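You operate a simulated robot arm through the tools that you are given. There is no shell and no other tool. Be economical: measure what you need, move in short steps, check, and stop when the job is done.

The job below is to be done with a simulated robot arm. You get a single attempt, and the scene is never put back.

JOB
Take the hand cream tub labelled "RA26" from the upper tub shelf and leave it on the green slab. Fetch the tiny tub with a white lid and set it on top of the green puck. Open the lids drawer, take the small tub with a maroon lid and put it in the inside of the lids drawer, then shut the drawer. Take the small tub with a yellow lid and leave it on the back of the bench right of the mill. Close the locking cupboard door. Take the tub of rose tint on the cooling bench and put it away on the upper tub shelf. Do these in any order. Set down upright: hand cream tub, small tub with a maroon lid, small tub with a yellow lid.
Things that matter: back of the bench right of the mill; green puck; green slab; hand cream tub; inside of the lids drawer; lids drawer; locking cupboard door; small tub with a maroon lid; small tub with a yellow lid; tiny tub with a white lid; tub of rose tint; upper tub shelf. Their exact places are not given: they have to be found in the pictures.

The check looks at the end state, three seconds after you hand in, the way a careful person would. Anything else that was tipped, shoved, dropped, spilled or broken makes it a failure. A push-on lid holds only when it is set on centred and level and pressed home; a screw cap is set on level and turned clockwise until tight.

ROBOT AND FRAMES
A 7-joint arm with a vacuum gripper on a trunk, on a base that drives. Base frame: it is fixed to the floor where the robot stands at the start and does not move with it; the origin is under the middle of the robot, x ahead of it, y to its left, z up; the surface under the hand at the start is at about z = 0.9. Readings come in m, rad, newtons and seconds.
Its first joint turns from -2.601 to 2.601 rad. Places, roughly: back of the bench right of the mill (25x29 cm) [0.88, -1.32, 0.9]; green puck (9x9x4 cm) [-2.2, 3.5, 0.9]; green slab (15x15x2 cm) [-2.5, 3.6, 0.9]; hand cream tub [0.5, 0, 0.5]; inside of the lids drawer [0.7, 1.3, 0.7]; lids drawer [0.6, 1.3, 0.8]; locking cupboard door [-0.2, -1.5, 0.5]; tub of rose tint [-1.25, -2, 1]; upper tub shelf [0.7, -0.8, 0.5]. Payload 1.06 kg.
Tool frame: the origin (TCP) lies in the middle of the cups' lips, and z points out of the cups. The gripper has 1 cup of 0.024 m across, covering 0.024 by 0.024 m (tool x, y); the bellows give 0.008 m. With the vacuum on, a cup seals on a smooth face that it is pressed against (1 to 4 N); it does not hold porous or soft things. The pull reaches 23 N.
Orientation is that of the tool frame in the base frame, as a unit quaternion [w, x, y, z]. With the cups facing straight down, the tool's x points along the base's -x, its y along +y and its z along -z.

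CONTROLS
- The arm moves only by the tool nudge_tool. Its argument "commands" is a list that holds one entry, the list of rows, each a list of 7 numbers: the turn, a rotation vector about the tool's x, y, z in degrees, then the shift along the tool's x, y, z in m, then the vacuum: 1 switches it on, 0 off. In form: [[[ax, ay, az, x, y, z, vacuum], ...]]. A call has 1 to 8 rows; each row is the pose to reach, as a shift and turn from the pose commanded when the call began, along the tool's axes at that moment. A row lasts 0.2 s, in which the tool goes at most 0.05 m and 0.15 rad; a call with a longer step from one row to the next is refused whole, and so is a gripper value outside its range. A pose out of reach is approached as far as the arm can. The call stops where the force on the tool passes 40 N (or 10 N more than at its start, if that is more) or the arm is blocked; 0.2 s more then pass. The pull builds up within a second once a cup has sealed. Time passes only in rows, and 0.2 s behind the last, so rows that repeat a pose give it time. The reply holds the time, the measured pose of the TCP, the force on the tool along the base axes and the pull of the vacuum, in the units named above and with some noise, with the torque about the TCP (base axes, N m) and any sound that the robot's microphone picked up.
- Cameras (640 x 400 px; columns grow to the right, rows downward): "scene" is now at [0.0267, 0.1548, 1.5721]; the picture's right is [-0.21, -0.98, 0.00], its down [-0.79, 0.17, -0.59] and it looks along [0.58, -0.13, -0.81] (base axes); focal length 214 px, centre (320, 200). "wrist" rides on the gripper at [0.078, 0.019, -0.096] in the tool frame; the picture's right is [-0.24, 0.97, 0.00], its down [-0.71, -0.17, -0.69] and it looks along [-0.67, -0.16, 0.73] (tool axes); focal length 243 px, centre (320, 200).
- grab_frame(camera): a new picture of that camera. The clock stands still meanwhile.
- move_column(by): slides the trunk up (or, below 0, down) by that many m; the arm and the scene camera ride with it, the base frame stays. It gives what a move gives, with no picture.
- steer(legs): drives the robot by 1 to 6 legs, each [ahead, turn to the left] in m and rad, along the robot's own axes; the way and the turn of a leg run together, so that a leg with both is an arc; at most 1.5 m and 3.142 rad a leg. The arm and the cameras ride along, it lands a little off, and it stops where it bumps. It gives what a move gives.
- pan_tilt(pan, tilt): turns the head with the scene camera to pan (to the left, within 2.705 rad either way) and tilt (down, from -0.506 to 1.204), counted from straight ahead of the robot. It gives what a move gives.
- probe_pixels(camera, pixels): for up to 12 pixels [column, row] of the newest picture of that camera ("zoom" is the newest enlarged one), the place [x, y, z] in the base frame of the surface seen there, good to about 0.002 m. The clock stands still meanwhile.
- enlarge(camera, box): a new picture of the part [left, top, right, bottom] of that camera's present view, enlarged. The clock stands still meanwhile.
- hand_in(): hands the job in; it is judged then, once.

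Work in short steps. Measure before you move; look again where a grasp or a placing could have gone wrong, and mend it. You have 131 turns and 152 pictures in all, those below and enlarged ones among them. Switch the vacuum off and draw the arm clear of the work before you hand the job in, unless the task says otherwise.

The tools are called after "Emit:" as name(argument=value, ...) on one line, values as JSON. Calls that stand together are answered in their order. nudge_tool: Moves the arm, as the interface text tells. Its arguments: {"type":"object","properties":{"commands":{"type":"array","items":{"type":"array","items":{"type":"array","items":{"type":"number"}}}}},"required":["commands"]} The other tools are called the same way: move_column (by) slides the trunk up or down; steer (legs) drives the base; pan_tilt (pan, tilt) turns the head that bears the scene camera; grab_frame (camera) takes a picture; probe_pixels (camera, pixels) gives the place of the surface under pixels of a picture; enlarge (camera, box) takes an enlarged picture of a part of a camera's view; hand_in () hands the job in.

At the start:

```text
t: 0.0
eef_pos: [0.6442, 0.2116, 1.0941]
ee_rot: [0.0, 0.001, 1.0, 0.0]
ft_force: [-0.1, 0.0, -0.3]
ft_torque: [0.01, 0.01, 0.0]
pull: 0.3
trunk travel left (down, up): [-0.65, 0.06]
robot x, y, heading: [-0.0007, -0.002, 0.004]
head pan, tilt: [-0.215, 0.939]
```

scene: 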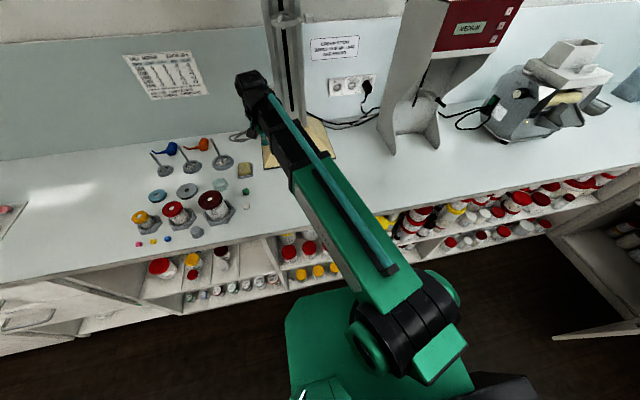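
wrist: 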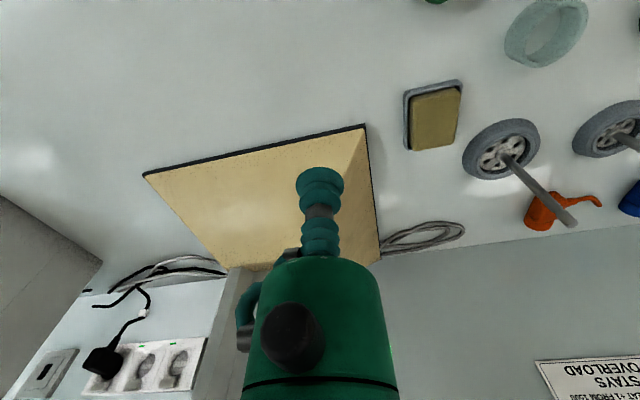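

The scene picture shows tubs on the bench at (140-215, 210) and shelves below. I look closer at both regions.

Emit:
enlarge(camera="scene", box=[120, 130, 280, 250])

Emit:
enlarge(camera="scene", box=[360, 160, 640, 335])

Emit:
enlarge(camera="scene", box=[130, 220, 350, 330])

```text
3.33 times, centred on (200, 190) of scene
```

zoom: 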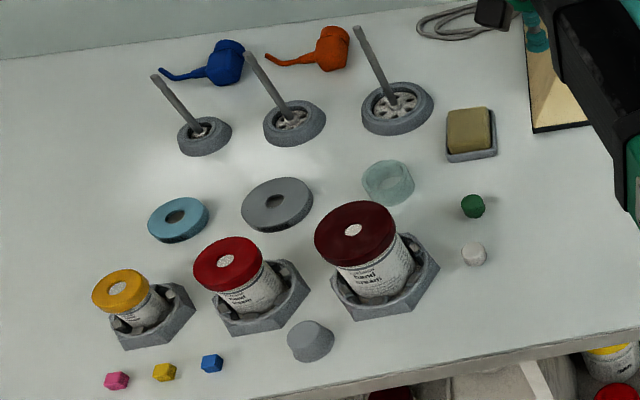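

```text
2.29 times, centred on (500, 248) of scene
```

zoom: 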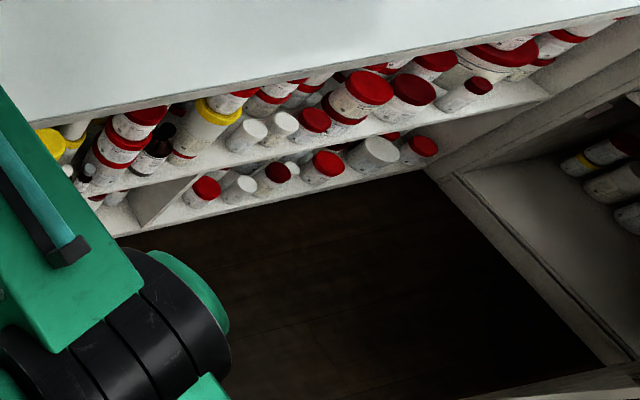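

```text
2.91 times, centred on (240, 275) of scene
```

zoom: 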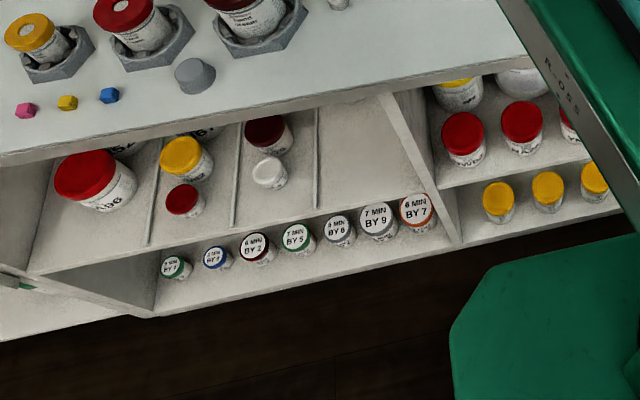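

I probe the tub positions in this divided shelf and the middle shelf.

Emit:
probe_pixels(camera="zoom", pixels=[[85, 172], [180, 155], [183, 197], [265, 130], [268, 170], [463, 132], [522, 120], [498, 198], [170, 266], [280, 115], [395, 100], [200, 225]])

Emit:
pan_tilt(pan=0.9, tilt=0.7)

Emit:
grab_frame(camera="scene")

Emit:
pan_tilt(pan=-0.9, tilt=0.7)

Emit:
grab_frame(camera="scene")

Emit:
pan_tilt(pan=-1.9, tilt=0.5)

Emit:
grab_frame(camera="scene")

Emit:
pan_tilt(pan=2.3, tilt=0.4)

Emit:
grab_frame(camera="scene")

```text
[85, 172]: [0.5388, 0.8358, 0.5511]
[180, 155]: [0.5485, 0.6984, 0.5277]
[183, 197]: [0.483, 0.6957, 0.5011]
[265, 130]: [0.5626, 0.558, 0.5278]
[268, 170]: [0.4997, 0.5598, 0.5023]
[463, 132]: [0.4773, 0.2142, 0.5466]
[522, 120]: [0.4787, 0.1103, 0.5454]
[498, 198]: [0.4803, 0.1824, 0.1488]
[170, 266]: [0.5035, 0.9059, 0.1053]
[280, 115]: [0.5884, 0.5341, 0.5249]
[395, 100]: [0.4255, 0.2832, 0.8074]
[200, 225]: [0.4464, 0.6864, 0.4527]
```

```text
t: 1.3
eef_pos: [0.6447, 0.2116, 1.0935]
ee_rot: [0.0, 0.0, 1.0, -0.001]
ft_force: [0.2, 0.0, -0.1]
ft_torque: [0.0, 0.0, -0.01]
pull: 0.0
trunk travel left (down, up): [-0.65, 0.06]
robot x, y, heading: [-0.0003, -0.0009, -0.001]
head pan, tilt: [0.901, 0.7]
```

```text
146 pictures are left
```

scene: 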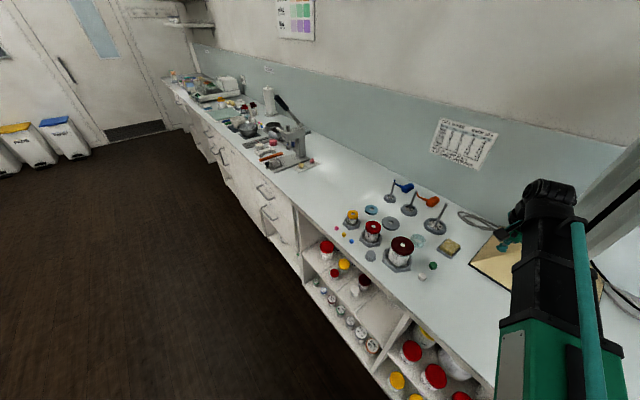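

```text
t: 3.1
eef_pos: [0.6456, 0.2123, 1.095]
ee_rot: [-0.001, 0.0, 1.0, 0.0]
ft_force: [-0.1, 0.6, 0.8]
ft_torque: [0.0, -0.01, 0.01]
pull: 0.1
trunk travel left (down, up): [-0.65, 0.06]
robot x, y, heading: [0.002, 0.0018, 0.003]
head pan, tilt: [-0.901, 0.7]
```

```text
145 pictures are left
```

scene: 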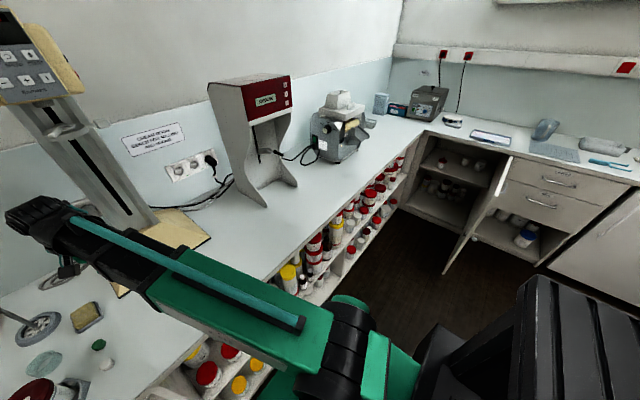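

```text
t: 4.4
eef_pos: [0.6451, 0.2111, 1.0933]
ee_rot: [0.001, 0.0, 1.0, 0.0]
ft_force: [-1.0, -0.6, 0.7]
ft_torque: [0.0, -0.02, -0.01]
pull: 0.0
trunk travel left (down, up): [-0.65, 0.06]
robot x, y, heading: [-0.0001, 0.0003, 0.001]
head pan, tilt: [-1.901, 0.499]
```

```text
144 pictures are left
```

scene: 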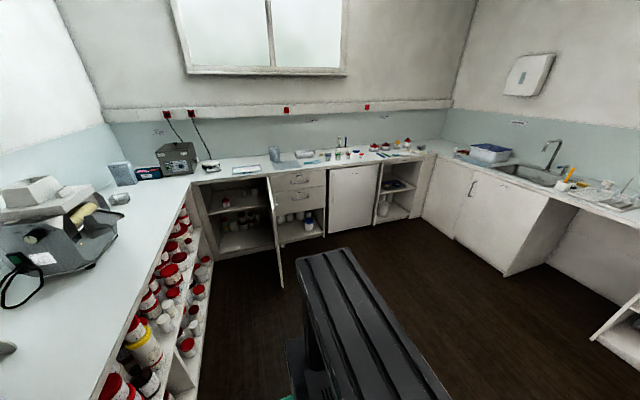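

```text
t: 7.8
eef_pos: [0.6441, 0.211, 1.0932]
ee_rot: [0.0, 0.0, 1.0, 0.0]
ft_force: [-0.7, 0.3, -0.2]
ft_torque: [0.01, 0.0, 0.0]
pull: 0.1
trunk travel left (down, up): [-0.65, 0.06]
robot x, y, heading: [0.0013, -0.0015, -0.002]
head pan, tilt: [2.3, 0.4]
```

```text
143 pictures are left
```

scene: 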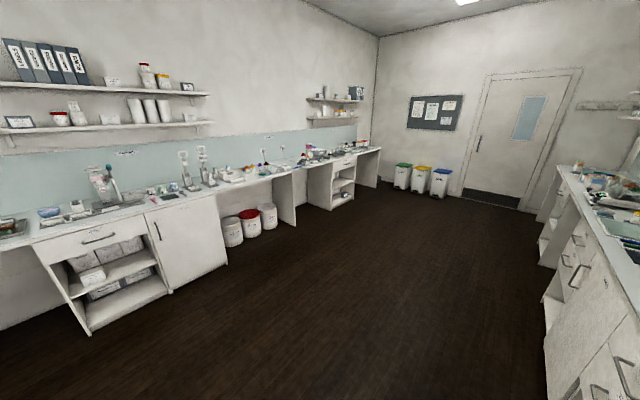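

I back off and lower the trunk for a view into the shelves.

Emit:
steer(legs=[[-0.6, 0]])

Emit:
move_column(by=-0.14)

Emit:
pan_tilt(pan=-0.4, tilt=0.65)

Emit:
grab_frame(camera="scene")

Emit:
pan_tilt(pan=0.6, tilt=0.65)

Emit:
grab_frame(camera="scene")

```text
t: 11.2
eef_pos: [0.0445, 0.2081, 1.0936]
ee_rot: [-0.001, 0.005, 1.0, -0.001]
ft_force: [-0.5, -0.6, -0.2]
ft_torque: [0.02, 0.02, -0.04]
pull: 0.1
trunk travel left (down, up): [-0.65, 0.06]
robot x, y, heading: [-0.6074, 0.0043, -0.011]
head pan, tilt: [2.3, 0.4]
```

```text
t: 12.9
eef_pos: [0.0449, 0.2075, 0.9545]
ee_rot: [0.0, 0.005, 1.0, 0.0]
ft_force: [-0.2, -0.6, -0.1]
ft_torque: [0.02, 0.01, 0.04]
pull: 0.0
trunk travel left (down, up): [-0.51, 0.2]
robot x, y, heading: [-0.6013, 0.0046, -0.014]
head pan, tilt: [2.3, 0.4]
```

```text
t: 15.3
eef_pos: [0.0456, 0.2079, 0.9536]
ee_rot: [-0.001, 0.005, 1.0, 0.001]
ft_force: [-0.3, 0.2, -0.4]
ft_torque: [0.04, -0.01, -0.02]
pull: 0.0
trunk travel left (down, up): [-0.51, 0.2]
robot x, y, heading: [-0.6003, -0.0001, -0.013]
head pan, tilt: [-0.4, 0.649]
```

```text
142 pictures are left
```

scene: 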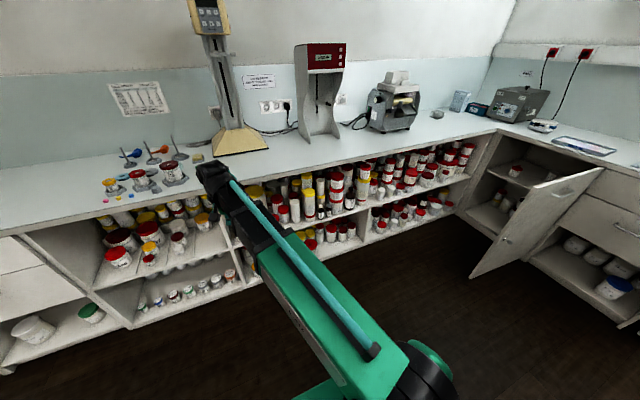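

```text
t: 16.6
eef_pos: [0.0448, 0.2069, 0.954]
ee_rot: [0.001, 0.005, 1.0, 0.0]
ft_force: [0.3, 0.6, 0.3]
ft_torque: [-0.02, -0.02, 0.01]
pull: 0.0
trunk travel left (down, up): [-0.51, 0.2]
robot x, y, heading: [-0.6026, -0.0, -0.01]
head pan, tilt: [0.6, 0.649]
```

```text
141 pictures are left
```

scene: 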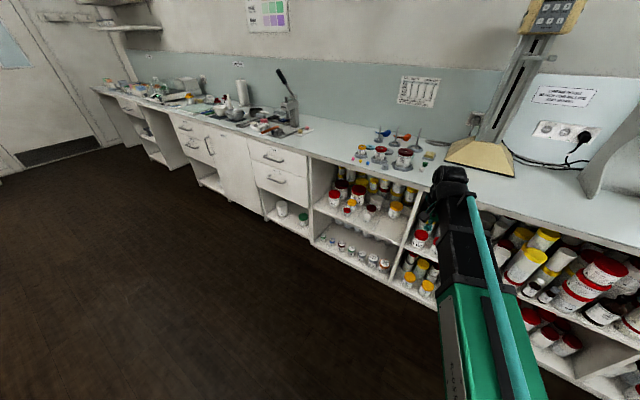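

I enlarge the shelf parts of this view.

Emit:
enlarge(camera="scene", box=[310, 160, 450, 247])

Emit:
enlarge(camera="scene", box=[480, 200, 640, 300])

Emit:
pan_tilt(pan=-0.4, tilt=0.65)

Emit:
enlarge(camera="scene", box=[230, 130, 390, 230])

Emit:
enlarge(camera="scene", box=[340, 130, 500, 230])

```text
4.57 times, centred on (380, 204) of scene
```

zoom: 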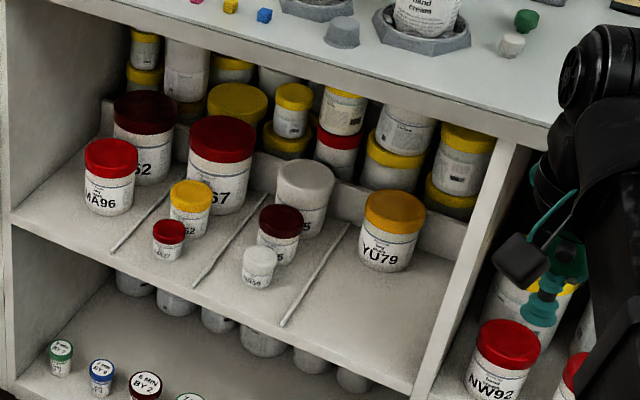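

```text
4.00 times, centred on (560, 250) of scene
```

zoom: 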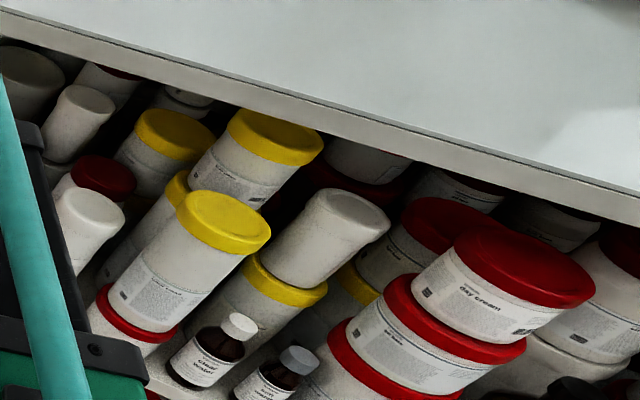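

```text
t: 17.8
eef_pos: [0.0449, 0.2079, 0.9548]
ee_rot: [0.0, 0.005, 1.0, 0.0]
ft_force: [-0.3, 1.1, -0.1]
ft_torque: [0.0, 0.05, -0.01]
pull: 0.0
trunk travel left (down, up): [-0.51, 0.2]
robot x, y, heading: [-0.6037, 0.0041, -0.007]
head pan, tilt: [-0.4, 0.649]
```

```text
4.00 times, centred on (310, 180) of scene
```

zoom: 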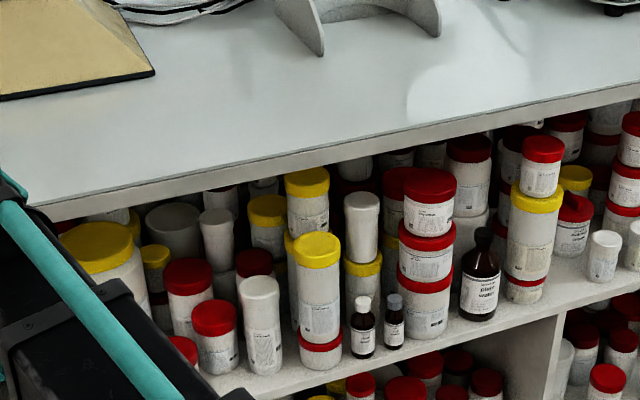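

```text
4.00 times, centred on (420, 180) of scene
```

zoom: 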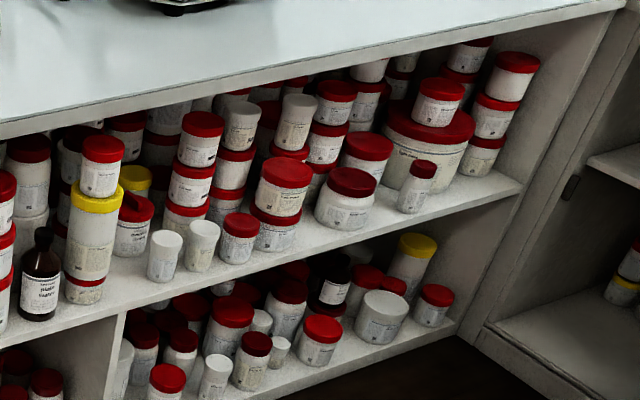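

The front row near NW92 must hold RA26; the arm hides it. I turn the base left so that the arm swings away and look right.

Emit:
steer(legs=[[0, 0.9]])

Emit:
pan_tilt(pan=-0.9, tilt=0.65)

Emit:
grab_frame(camera="scene")

Emit:
enlarge(camera="scene", box=[240, 160, 400, 260])

```text
t: 20.5
eef_pos: [-0.3499, 0.6337, 0.9534]
ee_rot: [-0.001, -0.423, 0.906, 0.0]
ft_force: [0.8, 0.1, 0.1]
ft_torque: [-0.01, -0.01, 0.0]
pull: 0.0
trunk travel left (down, up): [-0.51, 0.2]
robot x, y, heading: [-0.604, 0.0011, 0.879]
head pan, tilt: [-0.4, 0.649]
```

```text
t: 21.4
eef_pos: [-0.3502, 0.6333, 0.9541]
ee_rot: [0.0, -0.423, 0.906, 0.0]
ft_force: [0.4, -0.6, 0.3]
ft_torque: [0.03, -0.02, 0.01]
pull: 0.0
trunk travel left (down, up): [-0.51, 0.2]
robot x, y, heading: [-0.6021, 0.0025, 0.872]
head pan, tilt: [-0.901, 0.649]
```

```text
136 pictures are left
```

scene: 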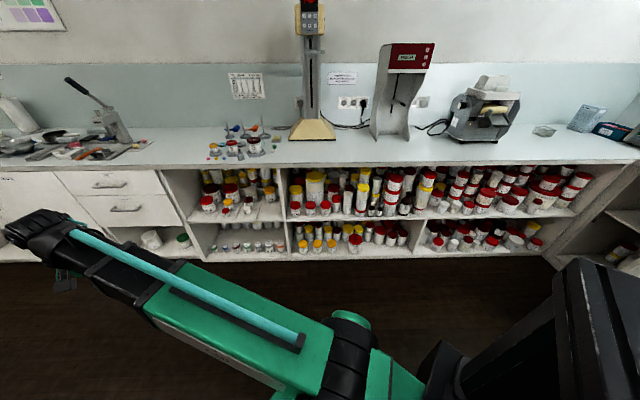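

```text
4.00 times, centred on (320, 210) of scene
```

zoom: 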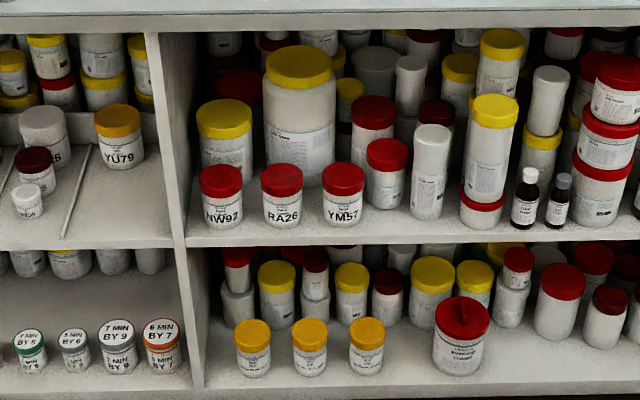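

RA26 is the middle front tub at zoom (281,180). I measure it and the shelf clearances.

Emit:
probe_pixels(camera="zoom", pixels=[[281, 166], [281, 180], [281, 192], [262, 180], [300, 180], [283, 226], [220, 180], [343, 176], [300, 236], [281, 150], [400, 30], [281, 175]])

Emit:
enlarge(camera="scene", box=[0, 180, 320, 380])

Emit:
grab_frame(camera="wrist")

```text
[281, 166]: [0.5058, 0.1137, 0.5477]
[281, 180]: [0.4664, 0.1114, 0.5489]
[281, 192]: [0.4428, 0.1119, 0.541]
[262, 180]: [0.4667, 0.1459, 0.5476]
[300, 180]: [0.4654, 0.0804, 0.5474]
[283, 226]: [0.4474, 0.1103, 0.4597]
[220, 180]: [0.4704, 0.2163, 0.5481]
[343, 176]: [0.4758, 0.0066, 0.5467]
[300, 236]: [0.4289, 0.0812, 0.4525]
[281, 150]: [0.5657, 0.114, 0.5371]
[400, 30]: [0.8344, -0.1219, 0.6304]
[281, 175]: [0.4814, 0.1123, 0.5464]
```

```text
2.00 times, centred on (160, 280) of scene
```

zoom: 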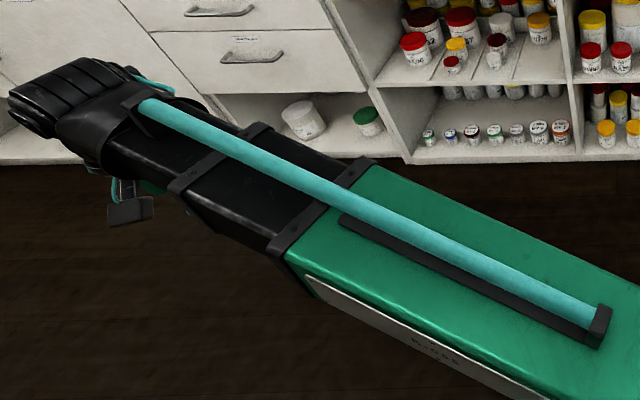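

```text
133 pictures are left
```

wrist: 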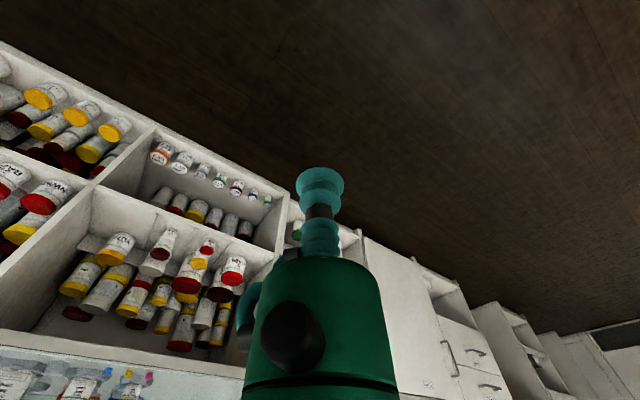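

I probe the arm's own surface to learn how tall the wrist is above the cup.

Emit:
probe_pixels(camera="zoom", pixels=[[60, 85], [30, 110], [100, 75], [90, 140], [200, 160], [300, 180], [130, 215], [450, 280], [130, 105]])

```text
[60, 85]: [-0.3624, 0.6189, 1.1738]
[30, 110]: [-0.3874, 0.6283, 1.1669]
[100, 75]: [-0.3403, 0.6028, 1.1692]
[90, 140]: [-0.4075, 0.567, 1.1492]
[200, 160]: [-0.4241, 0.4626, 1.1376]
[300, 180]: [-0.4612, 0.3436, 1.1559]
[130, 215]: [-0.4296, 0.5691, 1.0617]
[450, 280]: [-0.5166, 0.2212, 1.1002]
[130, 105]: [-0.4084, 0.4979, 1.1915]
```

The wrist is about 0.24 m tall, so with the trunk low it fits under the bench. I drive to face the divided shelf, starting with the tiny white-lid tub (lid about [0.50, 0.56, 0.502]).

Emit:
steer(legs=[[0.42, 0], [0, -0.875]])

Emit:
move_column(by=-0.36)

Emit:
pan_tilt(pan=0.3, tilt=0.6)

Emit:
grab_frame(camera="scene")

Emit:
grab_frame(camera="wrist")

```text
t: 26.2
eef_pos: [0.3037, 0.5428, 0.955]
ee_rot: [0.0, -0.008, 1.0, 0.001]
ft_force: [1.0, -0.4, 0.5]
ft_torque: [-0.01, -0.02, 0.0]
pull: 0.0
trunk travel left (down, up): [-0.51, 0.2]
robot x, y, heading: [-0.3412, 0.3218, 0.014]
head pan, tilt: [-0.901, 0.649]
```

```text
t: 29.7
eef_pos: [0.3035, 0.542, 0.5934]
ee_rot: [0.0, -0.008, 1.0, 0.001]
ft_force: [-1.2, -0.2, 0.3]
ft_torque: [0.0, -0.01, -0.03]
pull: 0.0
trunk travel left (down, up): [-0.15, 0.56]
robot x, y, heading: [-0.3354, 0.3176, 0.012]
head pan, tilt: [-0.901, 0.649]
```

```text
t: 31.1
eef_pos: [0.304, 0.5414, 0.5937]
ee_rot: [0.0, -0.007, 1.0, 0.0]
ft_force: [0.1, -0.4, 0.3]
ft_torque: [-0.01, -0.02, 0.0]
pull: 0.1
trunk travel left (down, up): [-0.15, 0.56]
robot x, y, heading: [-0.3366, 0.3205, 0.015]
head pan, tilt: [0.3, 0.6]
```

```text
132 pictures are left
```

scene: 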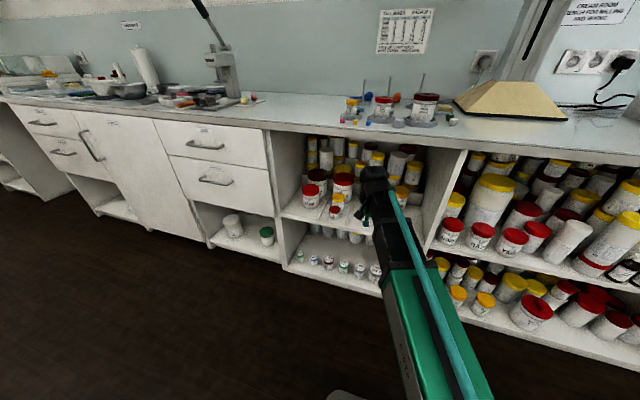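

```text
131 pictures are left
```

wrist: 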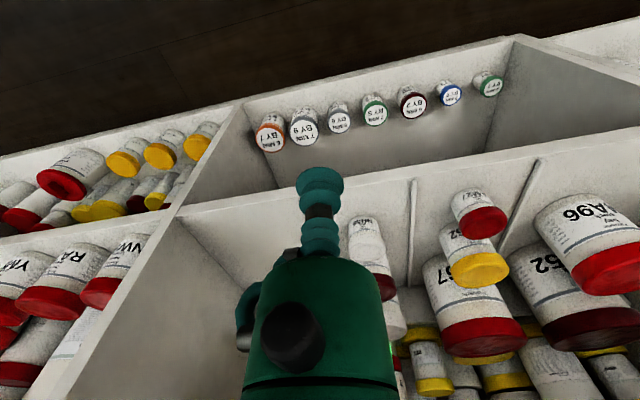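

I check drawer labels, and the bench underside and the tiny white tub.

Emit:
enlarge(camera="scene", box=[150, 110, 290, 198])

Emit:
probe_pixels(camera="scene", pixels=[[290, 133], [340, 137], [345, 141], [214, 181], [205, 145], [260, 150], [240, 190], [200, 172], [350, 127]])

Emit:
probe_pixels(camera="wrist", pixels=[[362, 222], [367, 234], [375, 248], [380, 275], [460, 245], [480, 270], [412, 240]])

Emit:
enlarge(camera="wrist", box=[330, 180, 490, 350])

```text
4.55 times, centred on (220, 154) of scene
```

zoom: 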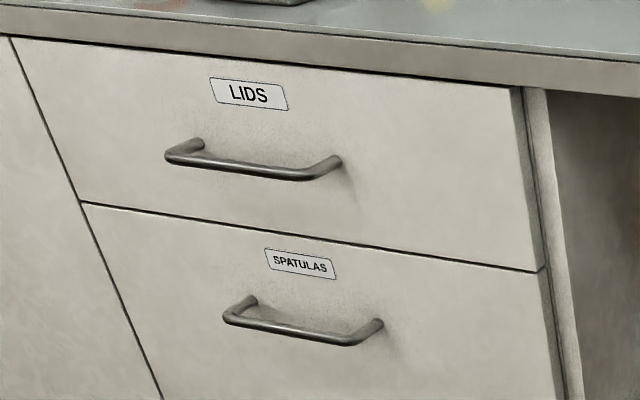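

```text
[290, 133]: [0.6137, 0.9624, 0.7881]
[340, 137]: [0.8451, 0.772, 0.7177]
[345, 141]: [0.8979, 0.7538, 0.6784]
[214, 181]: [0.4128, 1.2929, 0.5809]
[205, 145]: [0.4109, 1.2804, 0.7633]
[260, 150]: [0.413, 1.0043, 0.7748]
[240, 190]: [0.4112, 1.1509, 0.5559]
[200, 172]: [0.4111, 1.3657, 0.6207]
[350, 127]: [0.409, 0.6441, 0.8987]
```

```text
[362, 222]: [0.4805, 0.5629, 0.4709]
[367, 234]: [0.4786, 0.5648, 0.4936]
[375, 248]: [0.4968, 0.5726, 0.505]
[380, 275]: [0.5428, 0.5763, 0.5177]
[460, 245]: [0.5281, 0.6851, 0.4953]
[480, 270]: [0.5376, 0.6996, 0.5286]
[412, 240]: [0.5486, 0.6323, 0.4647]
```

```text
2.35 times, centred on (410, 265) of wrist
```

zoom: 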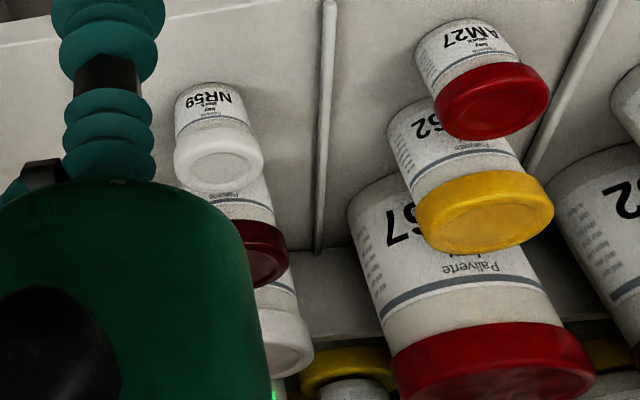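

I probe lid centres and rims in this enlargement.

Emit:
probe_pixels(camera="zoom", pixels=[[220, 165], [179, 165], [260, 155], [220, 185], [225, 145], [485, 212], [422, 225], [549, 205], [270, 270], [250, 250], [480, 235]])

```text
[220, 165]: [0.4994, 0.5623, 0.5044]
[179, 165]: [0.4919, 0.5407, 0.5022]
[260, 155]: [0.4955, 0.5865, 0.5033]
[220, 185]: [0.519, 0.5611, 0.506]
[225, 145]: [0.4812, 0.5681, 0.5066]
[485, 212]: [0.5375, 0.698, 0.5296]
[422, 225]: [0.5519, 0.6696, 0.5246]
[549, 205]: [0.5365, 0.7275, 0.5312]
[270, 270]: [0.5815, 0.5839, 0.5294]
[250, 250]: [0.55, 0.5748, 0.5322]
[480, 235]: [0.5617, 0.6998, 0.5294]
```

The white lid centre is [0.500, 0.564, 0.5045]. I move the cup above it.

Emit:
nudge_tool(commands=[[[0, 0, 0, -0.045, 0.005, 0, 0], [0, 0, 0, -0.09, 0.01, 0, 0], [0, 0, 0, -0.135, 0.015, 0, 0], [0, 0, 0, -0.18, 0.02, 0, 0], [0, 0, 0, -0.1963, 0.0199, 0.02, 0], [0, 0, 0, -0.1963, 0.0199, 0.05, 0], [0, 0, 0, -0.1963, 0.0199, 0.05, 0]]])

Emit:
grab_frame(camera="wrist")

```text
t: 32.7
eef_pos: [0.4999, 0.5665, 0.5427]
ee_rot: [0.0, -0.007, 1.0, 0.0]
ft_force: [-0.2, -0.3, -0.7]
ft_torque: [0.01, -0.01, 0.02]
pull: 0.1
trunk travel left (down, up): [-0.15, 0.56]
robot x, y, heading: [-0.3385, 0.3245, 0.01]
head pan, tilt: [0.3, 0.6]
```

```text
128 pictures are left
```

wrist: 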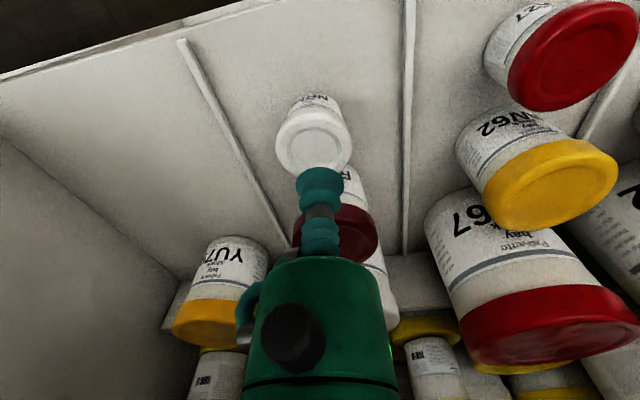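

Lined up above the white lid (313,140). I go down with the vacuum on and press.

Emit:
nudge_tool(commands=[[[0, 0, 0, 0, -0.002, 0.02, 1], [0, 0, 0, 0, -0.002, 0.033, 1], [0, 0, 0, 0, -0.002, 0.038, 1], [0, 0, 0, 0, -0.002, 0.041, 1], [0, 0, 0, 0, -0.002, 0.042, 1], [0, 0, 0, 0, -0.002, 0.042, 1], [0, 0, 0, 0, -0.002, 0.042, 1]]])

```text
t: 34.3
eef_pos: [0.5002, 0.5635, 0.5041]
ee_rot: [0.0, -0.009, 1.0, 0.001]
ft_force: [2.5, 1.2, 7.7]
ft_torque: [0.01, 0.0, 0.0]
pull: 22.3
trunk travel left (down, up): [-0.15, 0.56]
robot x, y, heading: [-0.3358, 0.3204, 0.016]
head pan, tilt: [0.3, 0.6]
```

Sealed (pull 22.3 N). I lift and draw out.

Emit:
nudge_tool(commands=[[[0, 0, 0, 0, 0, -0.02, 1], [0, 0, 0, 0.01, 0, -0.04, 1], [0, 0, 0, 0.05, 0, -0.04, 1], [0, 0, 0, 0.09, 0, -0.04, 1], [0, 0, 0, 0.13, 0, -0.04, 1], [0, 0, 0, 0.17, 0, -0.04, 1], [0, 0, 0, 0.2, 0, -0.04, 1], [0, 0, 0, 0.2, 0, -0.04, 1]]])

Emit:
grab_frame(camera="wrist")

```text
t: 36.1
eef_pos: [0.3011, 0.5602, 0.542]
ee_rot: [0.0, -0.007, 1.0, 0.0]
ft_force: [-0.4, 0.3, 0.1]
ft_torque: [0.01, 0.02, 0.01]
pull: 22.7
trunk travel left (down, up): [-0.15, 0.56]
robot x, y, heading: [-0.3328, 0.3221, 0.015]
head pan, tilt: [0.3, 0.6]
```

```text
127 pictures are left
```

wrist: 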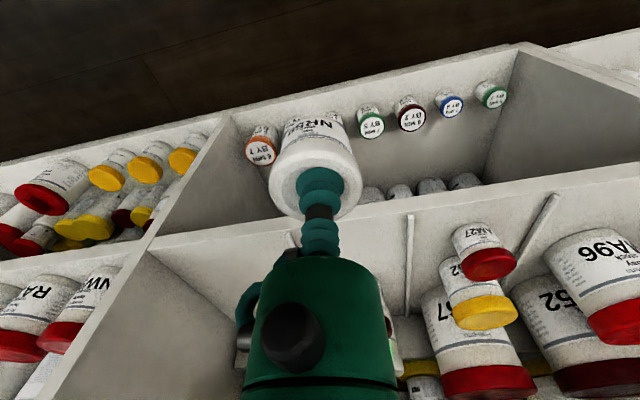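

Held. I raise the trunk, back off and look towards the far bench.

Emit:
steer(legs=[[-0.35, 0]])

Emit:
move_column(by=0.52)

Emit:
pan_tilt(pan=2.1, tilt=0.4)

Emit:
grab_frame(camera="scene")

Emit:
enlarge(camera="scene", box=[160, 120, 400, 270])

```text
t: 38.4
eef_pos: [-0.0467, 0.5534, 0.5412]
ee_rot: [0.001, -0.008, 1.0, 0.0]
ft_force: [0.3, 0.1, -0.7]
ft_torque: [0.02, 0.02, 0.0]
pull: 23.1
trunk travel left (down, up): [-0.15, 0.56]
robot x, y, heading: [-0.6849, 0.3151, 0.015]
head pan, tilt: [0.3, 0.6]
```

```text
refused: 0.52 is not a number from -0.4 to 0.4
```

```text
t: 40.2
eef_pos: [-0.0475, 0.5533, 0.5414]
ee_rot: [0.0, -0.008, 1.0, 0.0]
ft_force: [-0.2, -0.9, -0.8]
ft_torque: [0.03, -0.01, -0.01]
pull: 22.8
trunk travel left (down, up): [-0.15, 0.56]
robot x, y, heading: [-0.6835, 0.315, 0.013]
head pan, tilt: [2.1, 0.4]
```

```text
126 pictures are left
```

scene: 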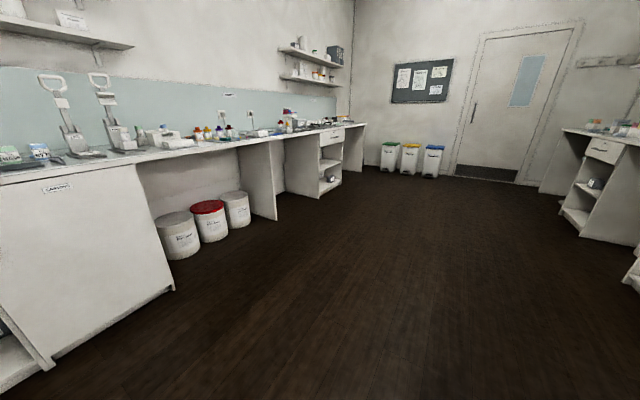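

```text
2.67 times, centred on (280, 195) of scene
```

zoom: 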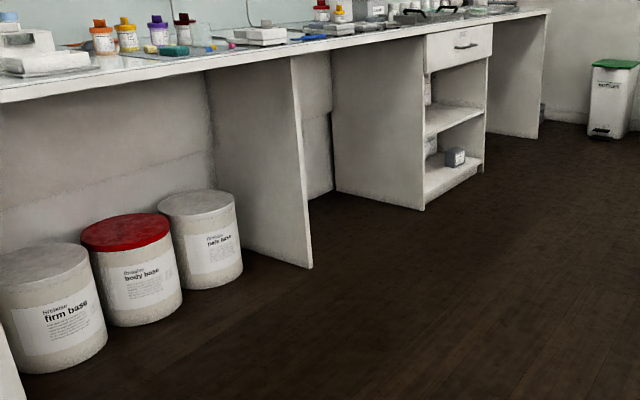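

Emit:
probe_pixels(camera="scene", pixels=[[170, 285], [275, 217], [318, 196], [239, 143], [362, 127], [328, 131], [277, 130], [60, 165], [400, 170]])

Emit:
enlarge(camera="scene", box=[200, 90, 380, 160])

Emit:
move_column(by=0.4)

Emit:
move_column(by=0.1)

```text
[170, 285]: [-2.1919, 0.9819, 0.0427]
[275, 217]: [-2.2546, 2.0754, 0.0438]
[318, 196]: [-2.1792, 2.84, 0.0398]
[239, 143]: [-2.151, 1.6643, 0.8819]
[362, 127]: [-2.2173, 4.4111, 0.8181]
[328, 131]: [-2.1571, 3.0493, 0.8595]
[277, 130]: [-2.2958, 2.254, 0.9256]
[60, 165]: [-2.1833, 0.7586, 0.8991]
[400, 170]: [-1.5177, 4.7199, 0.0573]
```

```text
3.56 times, centred on (290, 125) of scene
```

zoom: 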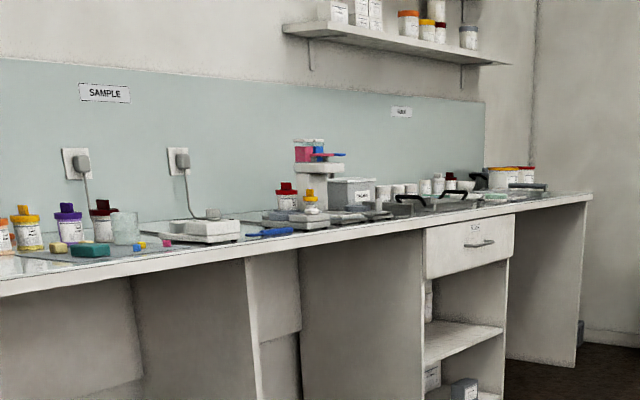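

```text
t: 44.0
eef_pos: [-0.0465, 0.5533, 0.9413]
ee_rot: [0.0, -0.008, 1.0, 0.001]
ft_force: [0.1, -0.6, -0.3]
ft_torque: [0.04, 0.01, 0.03]
pull: 22.7
trunk travel left (down, up): [-0.55, 0.16]
robot x, y, heading: [-0.6865, 0.3161, 0.012]
head pan, tilt: [2.1, 0.4]
```

```text
t: 45.3
eef_pos: [-0.0468, 0.5535, 1.0408]
ee_rot: [0.0, -0.008, 1.0, 0.0]
ft_force: [0.5, 0.5, 0.3]
ft_torque: [0.01, -0.03, 0.0]
pull: 22.5
trunk travel left (down, up): [-0.65, 0.06]
robot x, y, heading: [-0.686, 0.3138, 0.02]
head pan, tilt: [2.1, 0.4]
```

I drive to the far bench and look from there, facing it.

Emit:
steer(legs=[[0, 1.743], [1.2, 0], [1.2, 0], [1.05, 0], [0, 1.38]])

Emit:
pan_tilt(pan=0.0, tilt=0.8)

Emit:
grab_frame(camera="scene")

Emit:
grab_frame(camera="wrist")

```text
t: 69.8
eef_pos: [-1.9876, 3.4902, 1.0412]
ee_rot: [0.0, 1.0, 0.005, 0.0]
ft_force: [-0.3, 0.0, 0.1]
ft_torque: [0.0, -0.01, 0.01]
pull: 22.6
trunk travel left (down, up): [-0.65, 0.06]
robot x, y, heading: [-1.3444, 3.7251, -3.132]
head pan, tilt: [2.1, 0.4]
```

```text
t: 71.8
eef_pos: [-1.9867, 3.4896, 1.0417]
ee_rot: [0.0, 1.0, 0.005, 0.001]
ft_force: [0.5, 0.6, -0.2]
ft_torque: [0.03, 0.04, 0.04]
pull: 23.1
trunk travel left (down, up): [-0.65, 0.06]
robot x, y, heading: [-1.3474, 3.7251, -3.133]
head pan, tilt: [0.0, 0.799]
```

```text
123 pictures are left
```

scene: 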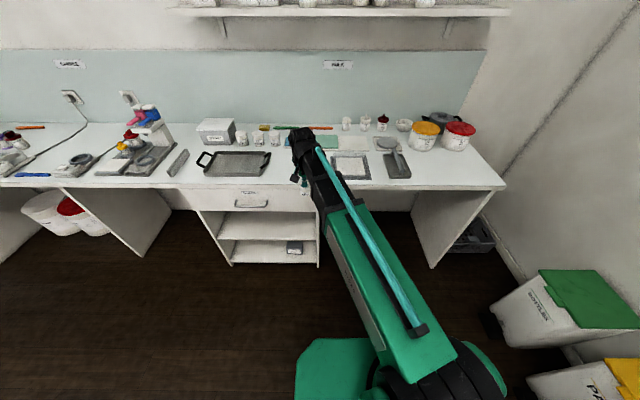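

```text
122 pictures are left
```

wrist: 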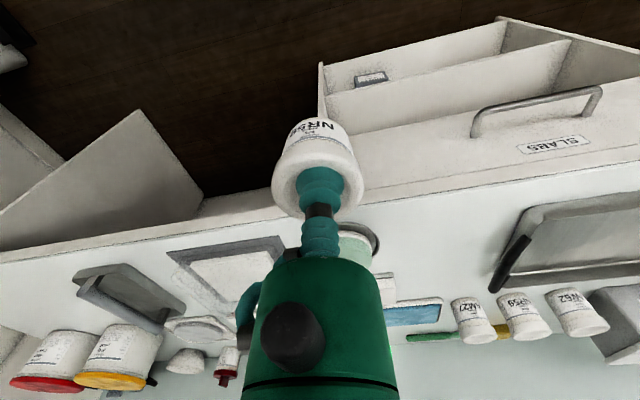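

The puck seems right ahead of the cup; I zoom in to find it and the green slab.

Emit:
enlarge(camera="scene", box=[190, 105, 480, 210])

Emit:
probe_pixels(camera="wrist", pixels=[[350, 240], [372, 235], [360, 232], [355, 262], [410, 312], [410, 300], [380, 225]])

```text
2.21 times, centred on (335, 158) of scene
```

zoom: 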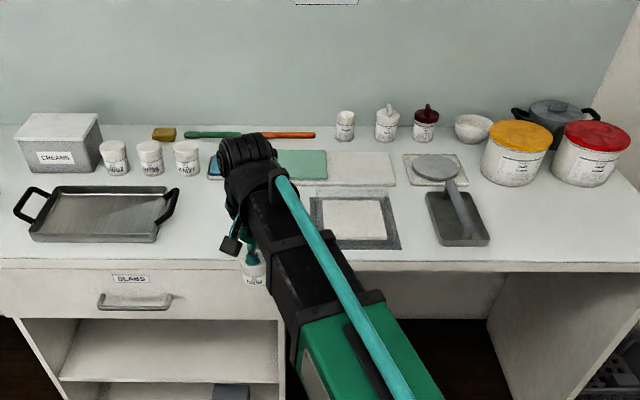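

```text
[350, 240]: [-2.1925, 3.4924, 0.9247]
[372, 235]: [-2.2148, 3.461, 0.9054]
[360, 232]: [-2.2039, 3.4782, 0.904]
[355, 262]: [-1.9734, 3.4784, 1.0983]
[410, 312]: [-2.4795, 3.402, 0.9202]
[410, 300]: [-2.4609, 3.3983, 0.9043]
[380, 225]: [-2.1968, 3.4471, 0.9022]
```

I shift the arm aside (off the bench edge) to see the puck clearly.

Emit:
nudge_tool(commands=[[[0, 0, 0, 0, 0.045, 0, 1], [0, 0, 0, 0, 0.09, 0, 1], [0, 0, 0, 0, 0.13, 0, 1], [0, 0, 0, 0, 0.13, 0, 1]]])

Emit:
grab_frame(camera="wrist")

Emit:
enlarge(camera="scene", box=[240, 110, 400, 210])

```text
t: 72.8
eef_pos: [-1.9859, 3.3577, 1.0405]
ee_rot: [-0.001, 1.0, 0.005, 0.0]
ft_force: [0.2, 0.1, -0.7]
ft_torque: [-0.03, -0.01, -0.01]
pull: 22.4
trunk travel left (down, up): [-0.65, 0.06]
robot x, y, heading: [-1.3506, 3.7262, -3.132]
head pan, tilt: [0.0, 0.799]
```

```text
120 pictures are left
```

wrist: 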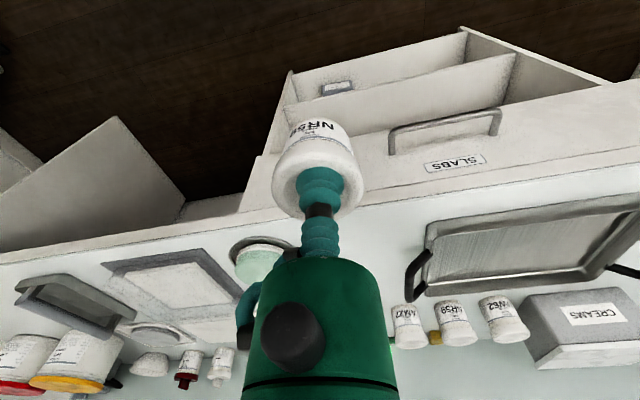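

```text
4.00 times, centred on (320, 160) of scene
```

zoom: 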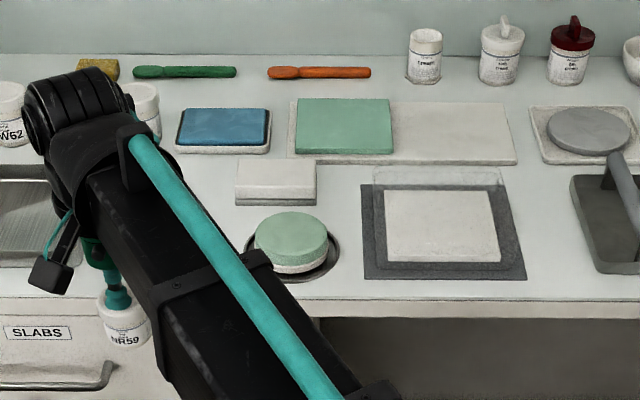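

Now the green puck (291,235) and green slab (343,125) are both plain; I measure them.

Emit:
probe_pixels(camera="zoom", pixels=[[291, 232], [257, 235], [325, 235], [291, 213], [291, 252], [343, 125], [302, 102], [385, 102], [300, 150], [392, 150], [275, 182], [300, 178]])

```text
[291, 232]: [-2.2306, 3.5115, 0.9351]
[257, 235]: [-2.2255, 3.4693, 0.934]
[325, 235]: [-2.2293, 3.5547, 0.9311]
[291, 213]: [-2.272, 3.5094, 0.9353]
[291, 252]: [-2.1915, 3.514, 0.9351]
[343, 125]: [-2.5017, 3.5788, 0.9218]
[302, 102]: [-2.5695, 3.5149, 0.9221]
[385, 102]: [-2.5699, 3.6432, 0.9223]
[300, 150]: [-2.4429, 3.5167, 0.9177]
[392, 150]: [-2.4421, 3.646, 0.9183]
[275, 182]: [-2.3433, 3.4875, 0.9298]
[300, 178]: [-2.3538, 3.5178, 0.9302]
```

Puck top centre is [-2.231, 3.512, 0.935]. I carry the tub above it.

Emit:
nudge_tool(commands=[[[0, 0, 0, -0.035, -0.0224, 0, 1], [0, 0, 0, -0.07, -0.0448, 0, 1], [0, 0, 0, -0.105, -0.067, 0, 1], [0, 0, 0, -0.14, -0.09, 0, 1], [0, 0, 0, -0.175, -0.112, 0, 1], [0, 0, 0, -0.21, -0.135, 0, 1], [0, 0, 0, -0.2435, -0.1565, 0, 1], [0, 0, 0, -0.2435, -0.1565, 0.03, 1]]])

Emit:
grab_frame(camera="wrist")

```text
t: 74.6
eef_pos: [-2.232, 3.5142, 1.0126]
ee_rot: [0.0, 1.0, 0.005, 0.001]
ft_force: [0.0, -0.2, -0.8]
ft_torque: [-0.02, 0.04, -0.03]
pull: 23.3
trunk travel left (down, up): [-0.65, 0.06]
robot x, y, heading: [-1.3514, 3.7256, -3.129]
head pan, tilt: [0.0, 0.799]
```

```text
118 pictures are left
```

wrist: 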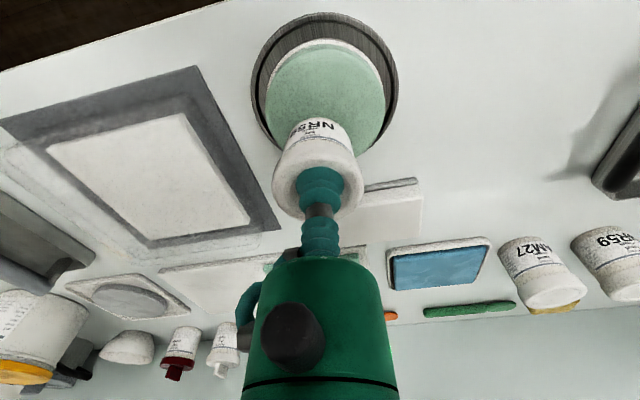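

Above the puck. I lower until light contact, then release.

Emit:
nudge_tool(commands=[[[0, 0, 0, 0, 0.001, 0.012, 1], [0, 0, 0, 0, 0.001, 0.018, 1], [0, 0, 0, 0, 0.001, 0.021, 1], [0, 0, 0, 0, 0.001, 0.023, 1], [0, 0, 0, 0, 0.001, 0.024, 1]]])

```text
t: 75.8
eef_pos: [-2.2316, 3.5136, 0.9885]
ee_rot: [0.0, 1.0, 0.005, 0.0]
ft_force: [-0.1, 0.9, -1.2]
ft_torque: [0.0, -0.01, 0.0]
pull: 22.9
trunk travel left (down, up): [-0.65, 0.06]
robot x, y, heading: [-1.348, 3.7256, -3.128]
head pan, tilt: [0.0, 0.799]
```

Emit:
nudge_tool(commands=[[[0, 0, 0, 0, 0, 0.001, 1], [0, 0, 0, 0, 0, 0.002, 1], [0, 0, 0, 0, 0, 0.003, 1], [0, 0, 0, 0, 0, 0.003, 1]]])

```text
t: 76.8
eef_pos: [-2.2306, 3.5128, 0.9852]
ee_rot: [0.0, 1.0, 0.005, 0.0]
ft_force: [-0.4, 0.5, -0.6]
ft_torque: [0.01, 0.02, 0.03]
pull: 22.8
trunk travel left (down, up): [-0.65, 0.06]
robot x, y, heading: [-1.3455, 3.7261, -3.131]
head pan, tilt: [0.0, 0.799]
```

No contact felt yet; I look, and continue in 1 mm steps.

Emit:
nudge_tool(commands=[[[0, 0, 0, 0, 0, 0.001, 1], [0, 0, 0, 0, 0, 0.002, 1], [0, 0, 0, 0, 0, 0.002, 1]]])

Emit:
enlarge(camera="wrist", box=[220, 0, 420, 220])

```text
t: 77.6
eef_pos: [-2.2301, 3.5118, 0.9848]
ee_rot: [0.0, 1.0, 0.005, -0.001]
ft_force: [-0.7, 0.3, 10.6]
ft_torque: [0.01, 0.0, -0.01]
pull: 22.9
trunk travel left (down, up): [-0.65, 0.06]
robot x, y, heading: [-1.3485, 3.7254, -3.129]
head pan, tilt: [0.0, 0.799]
```

```text
1.82 times, centred on (320, 110) of wrist
```

zoom: 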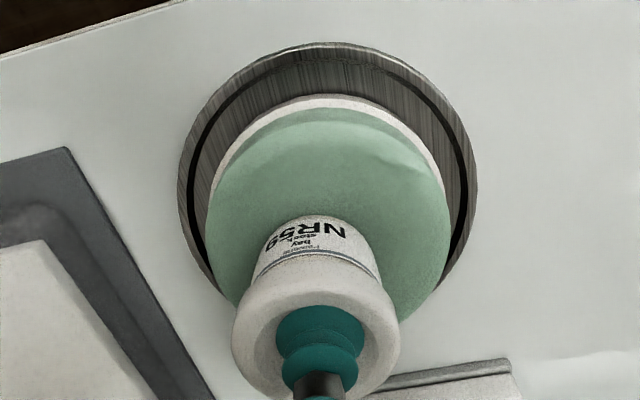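

Contact (10 N). I release and raise.

Emit:
nudge_tool(commands=[[[0, 0, 0, 0, 0, -0.001, 0], [0, 0, 0, 0, 0, -0.001, 0], [0, 0, 0, 0, 0, -0.001, 0], [0, 0, 0, 0, 0, -0.002, 0], [0, 0, 0, 0, 0, -0.01, 0], [0, 0, 0, 0, 0, -0.04, 0], [0, 0, 0, 0, 0, -0.06, 0]]])

Emit:
nudge_tool(commands=[[[0, 0, 0, 0.045, 0, 0, 0], [0, 0, 0, 0.09, 0, 0, 0], [0, 0, 0, 0.135, 0, 0, 0], [0, 0, 0, 0.18, 0, 0, 0], [0, 0, 0, 0.225, 0, 0, 0], [0, 0, 0, 0.25, 0, 0, 0]]])

Emit:
grab_frame(camera="wrist")

```text
t: 79.2
eef_pos: [-2.2298, 3.514, 1.0442]
ee_rot: [0.0, 1.0, 0.005, 0.0]
ft_force: [0.6, -0.2, -0.6]
ft_torque: [0.03, 0.02, 0.0]
pull: 0.1
trunk travel left (down, up): [-0.65, 0.06]
robot x, y, heading: [-1.3505, 3.7238, -3.127]
head pan, tilt: [0.0, 0.799]
```

```text
t: 80.6
eef_pos: [-1.9806, 3.5137, 1.0431]
ee_rot: [0.0, 1.0, 0.005, 0.0]
ft_force: [-0.5, -0.2, -0.1]
ft_torque: [0.01, -0.03, 0.0]
pull: 0.1
trunk travel left (down, up): [-0.65, 0.06]
robot x, y, heading: [-1.3488, 3.7301, -3.128]
head pan, tilt: [0.0, 0.799]
```

```text
116 pictures are left
```

wrist: 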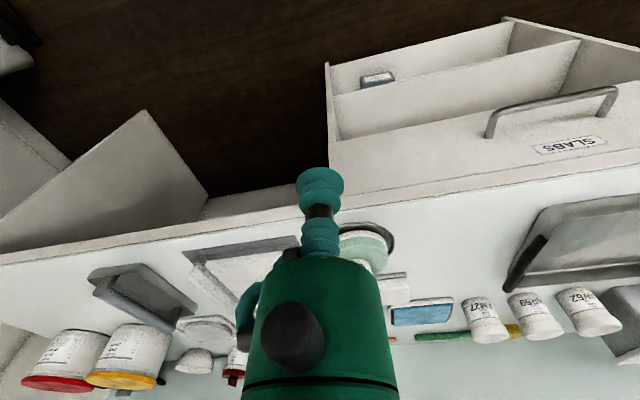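

I check the tub on the puck with the scene camera.

Emit:
enlarge(camera="scene", box=[240, 110, 400, 210])

```text
4.00 times, centred on (320, 160) of scene
```

zoom: 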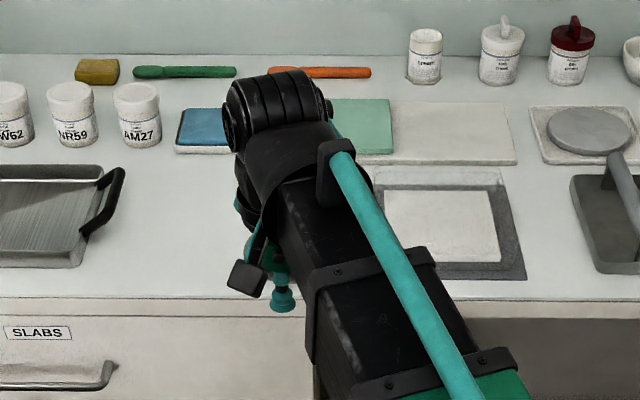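

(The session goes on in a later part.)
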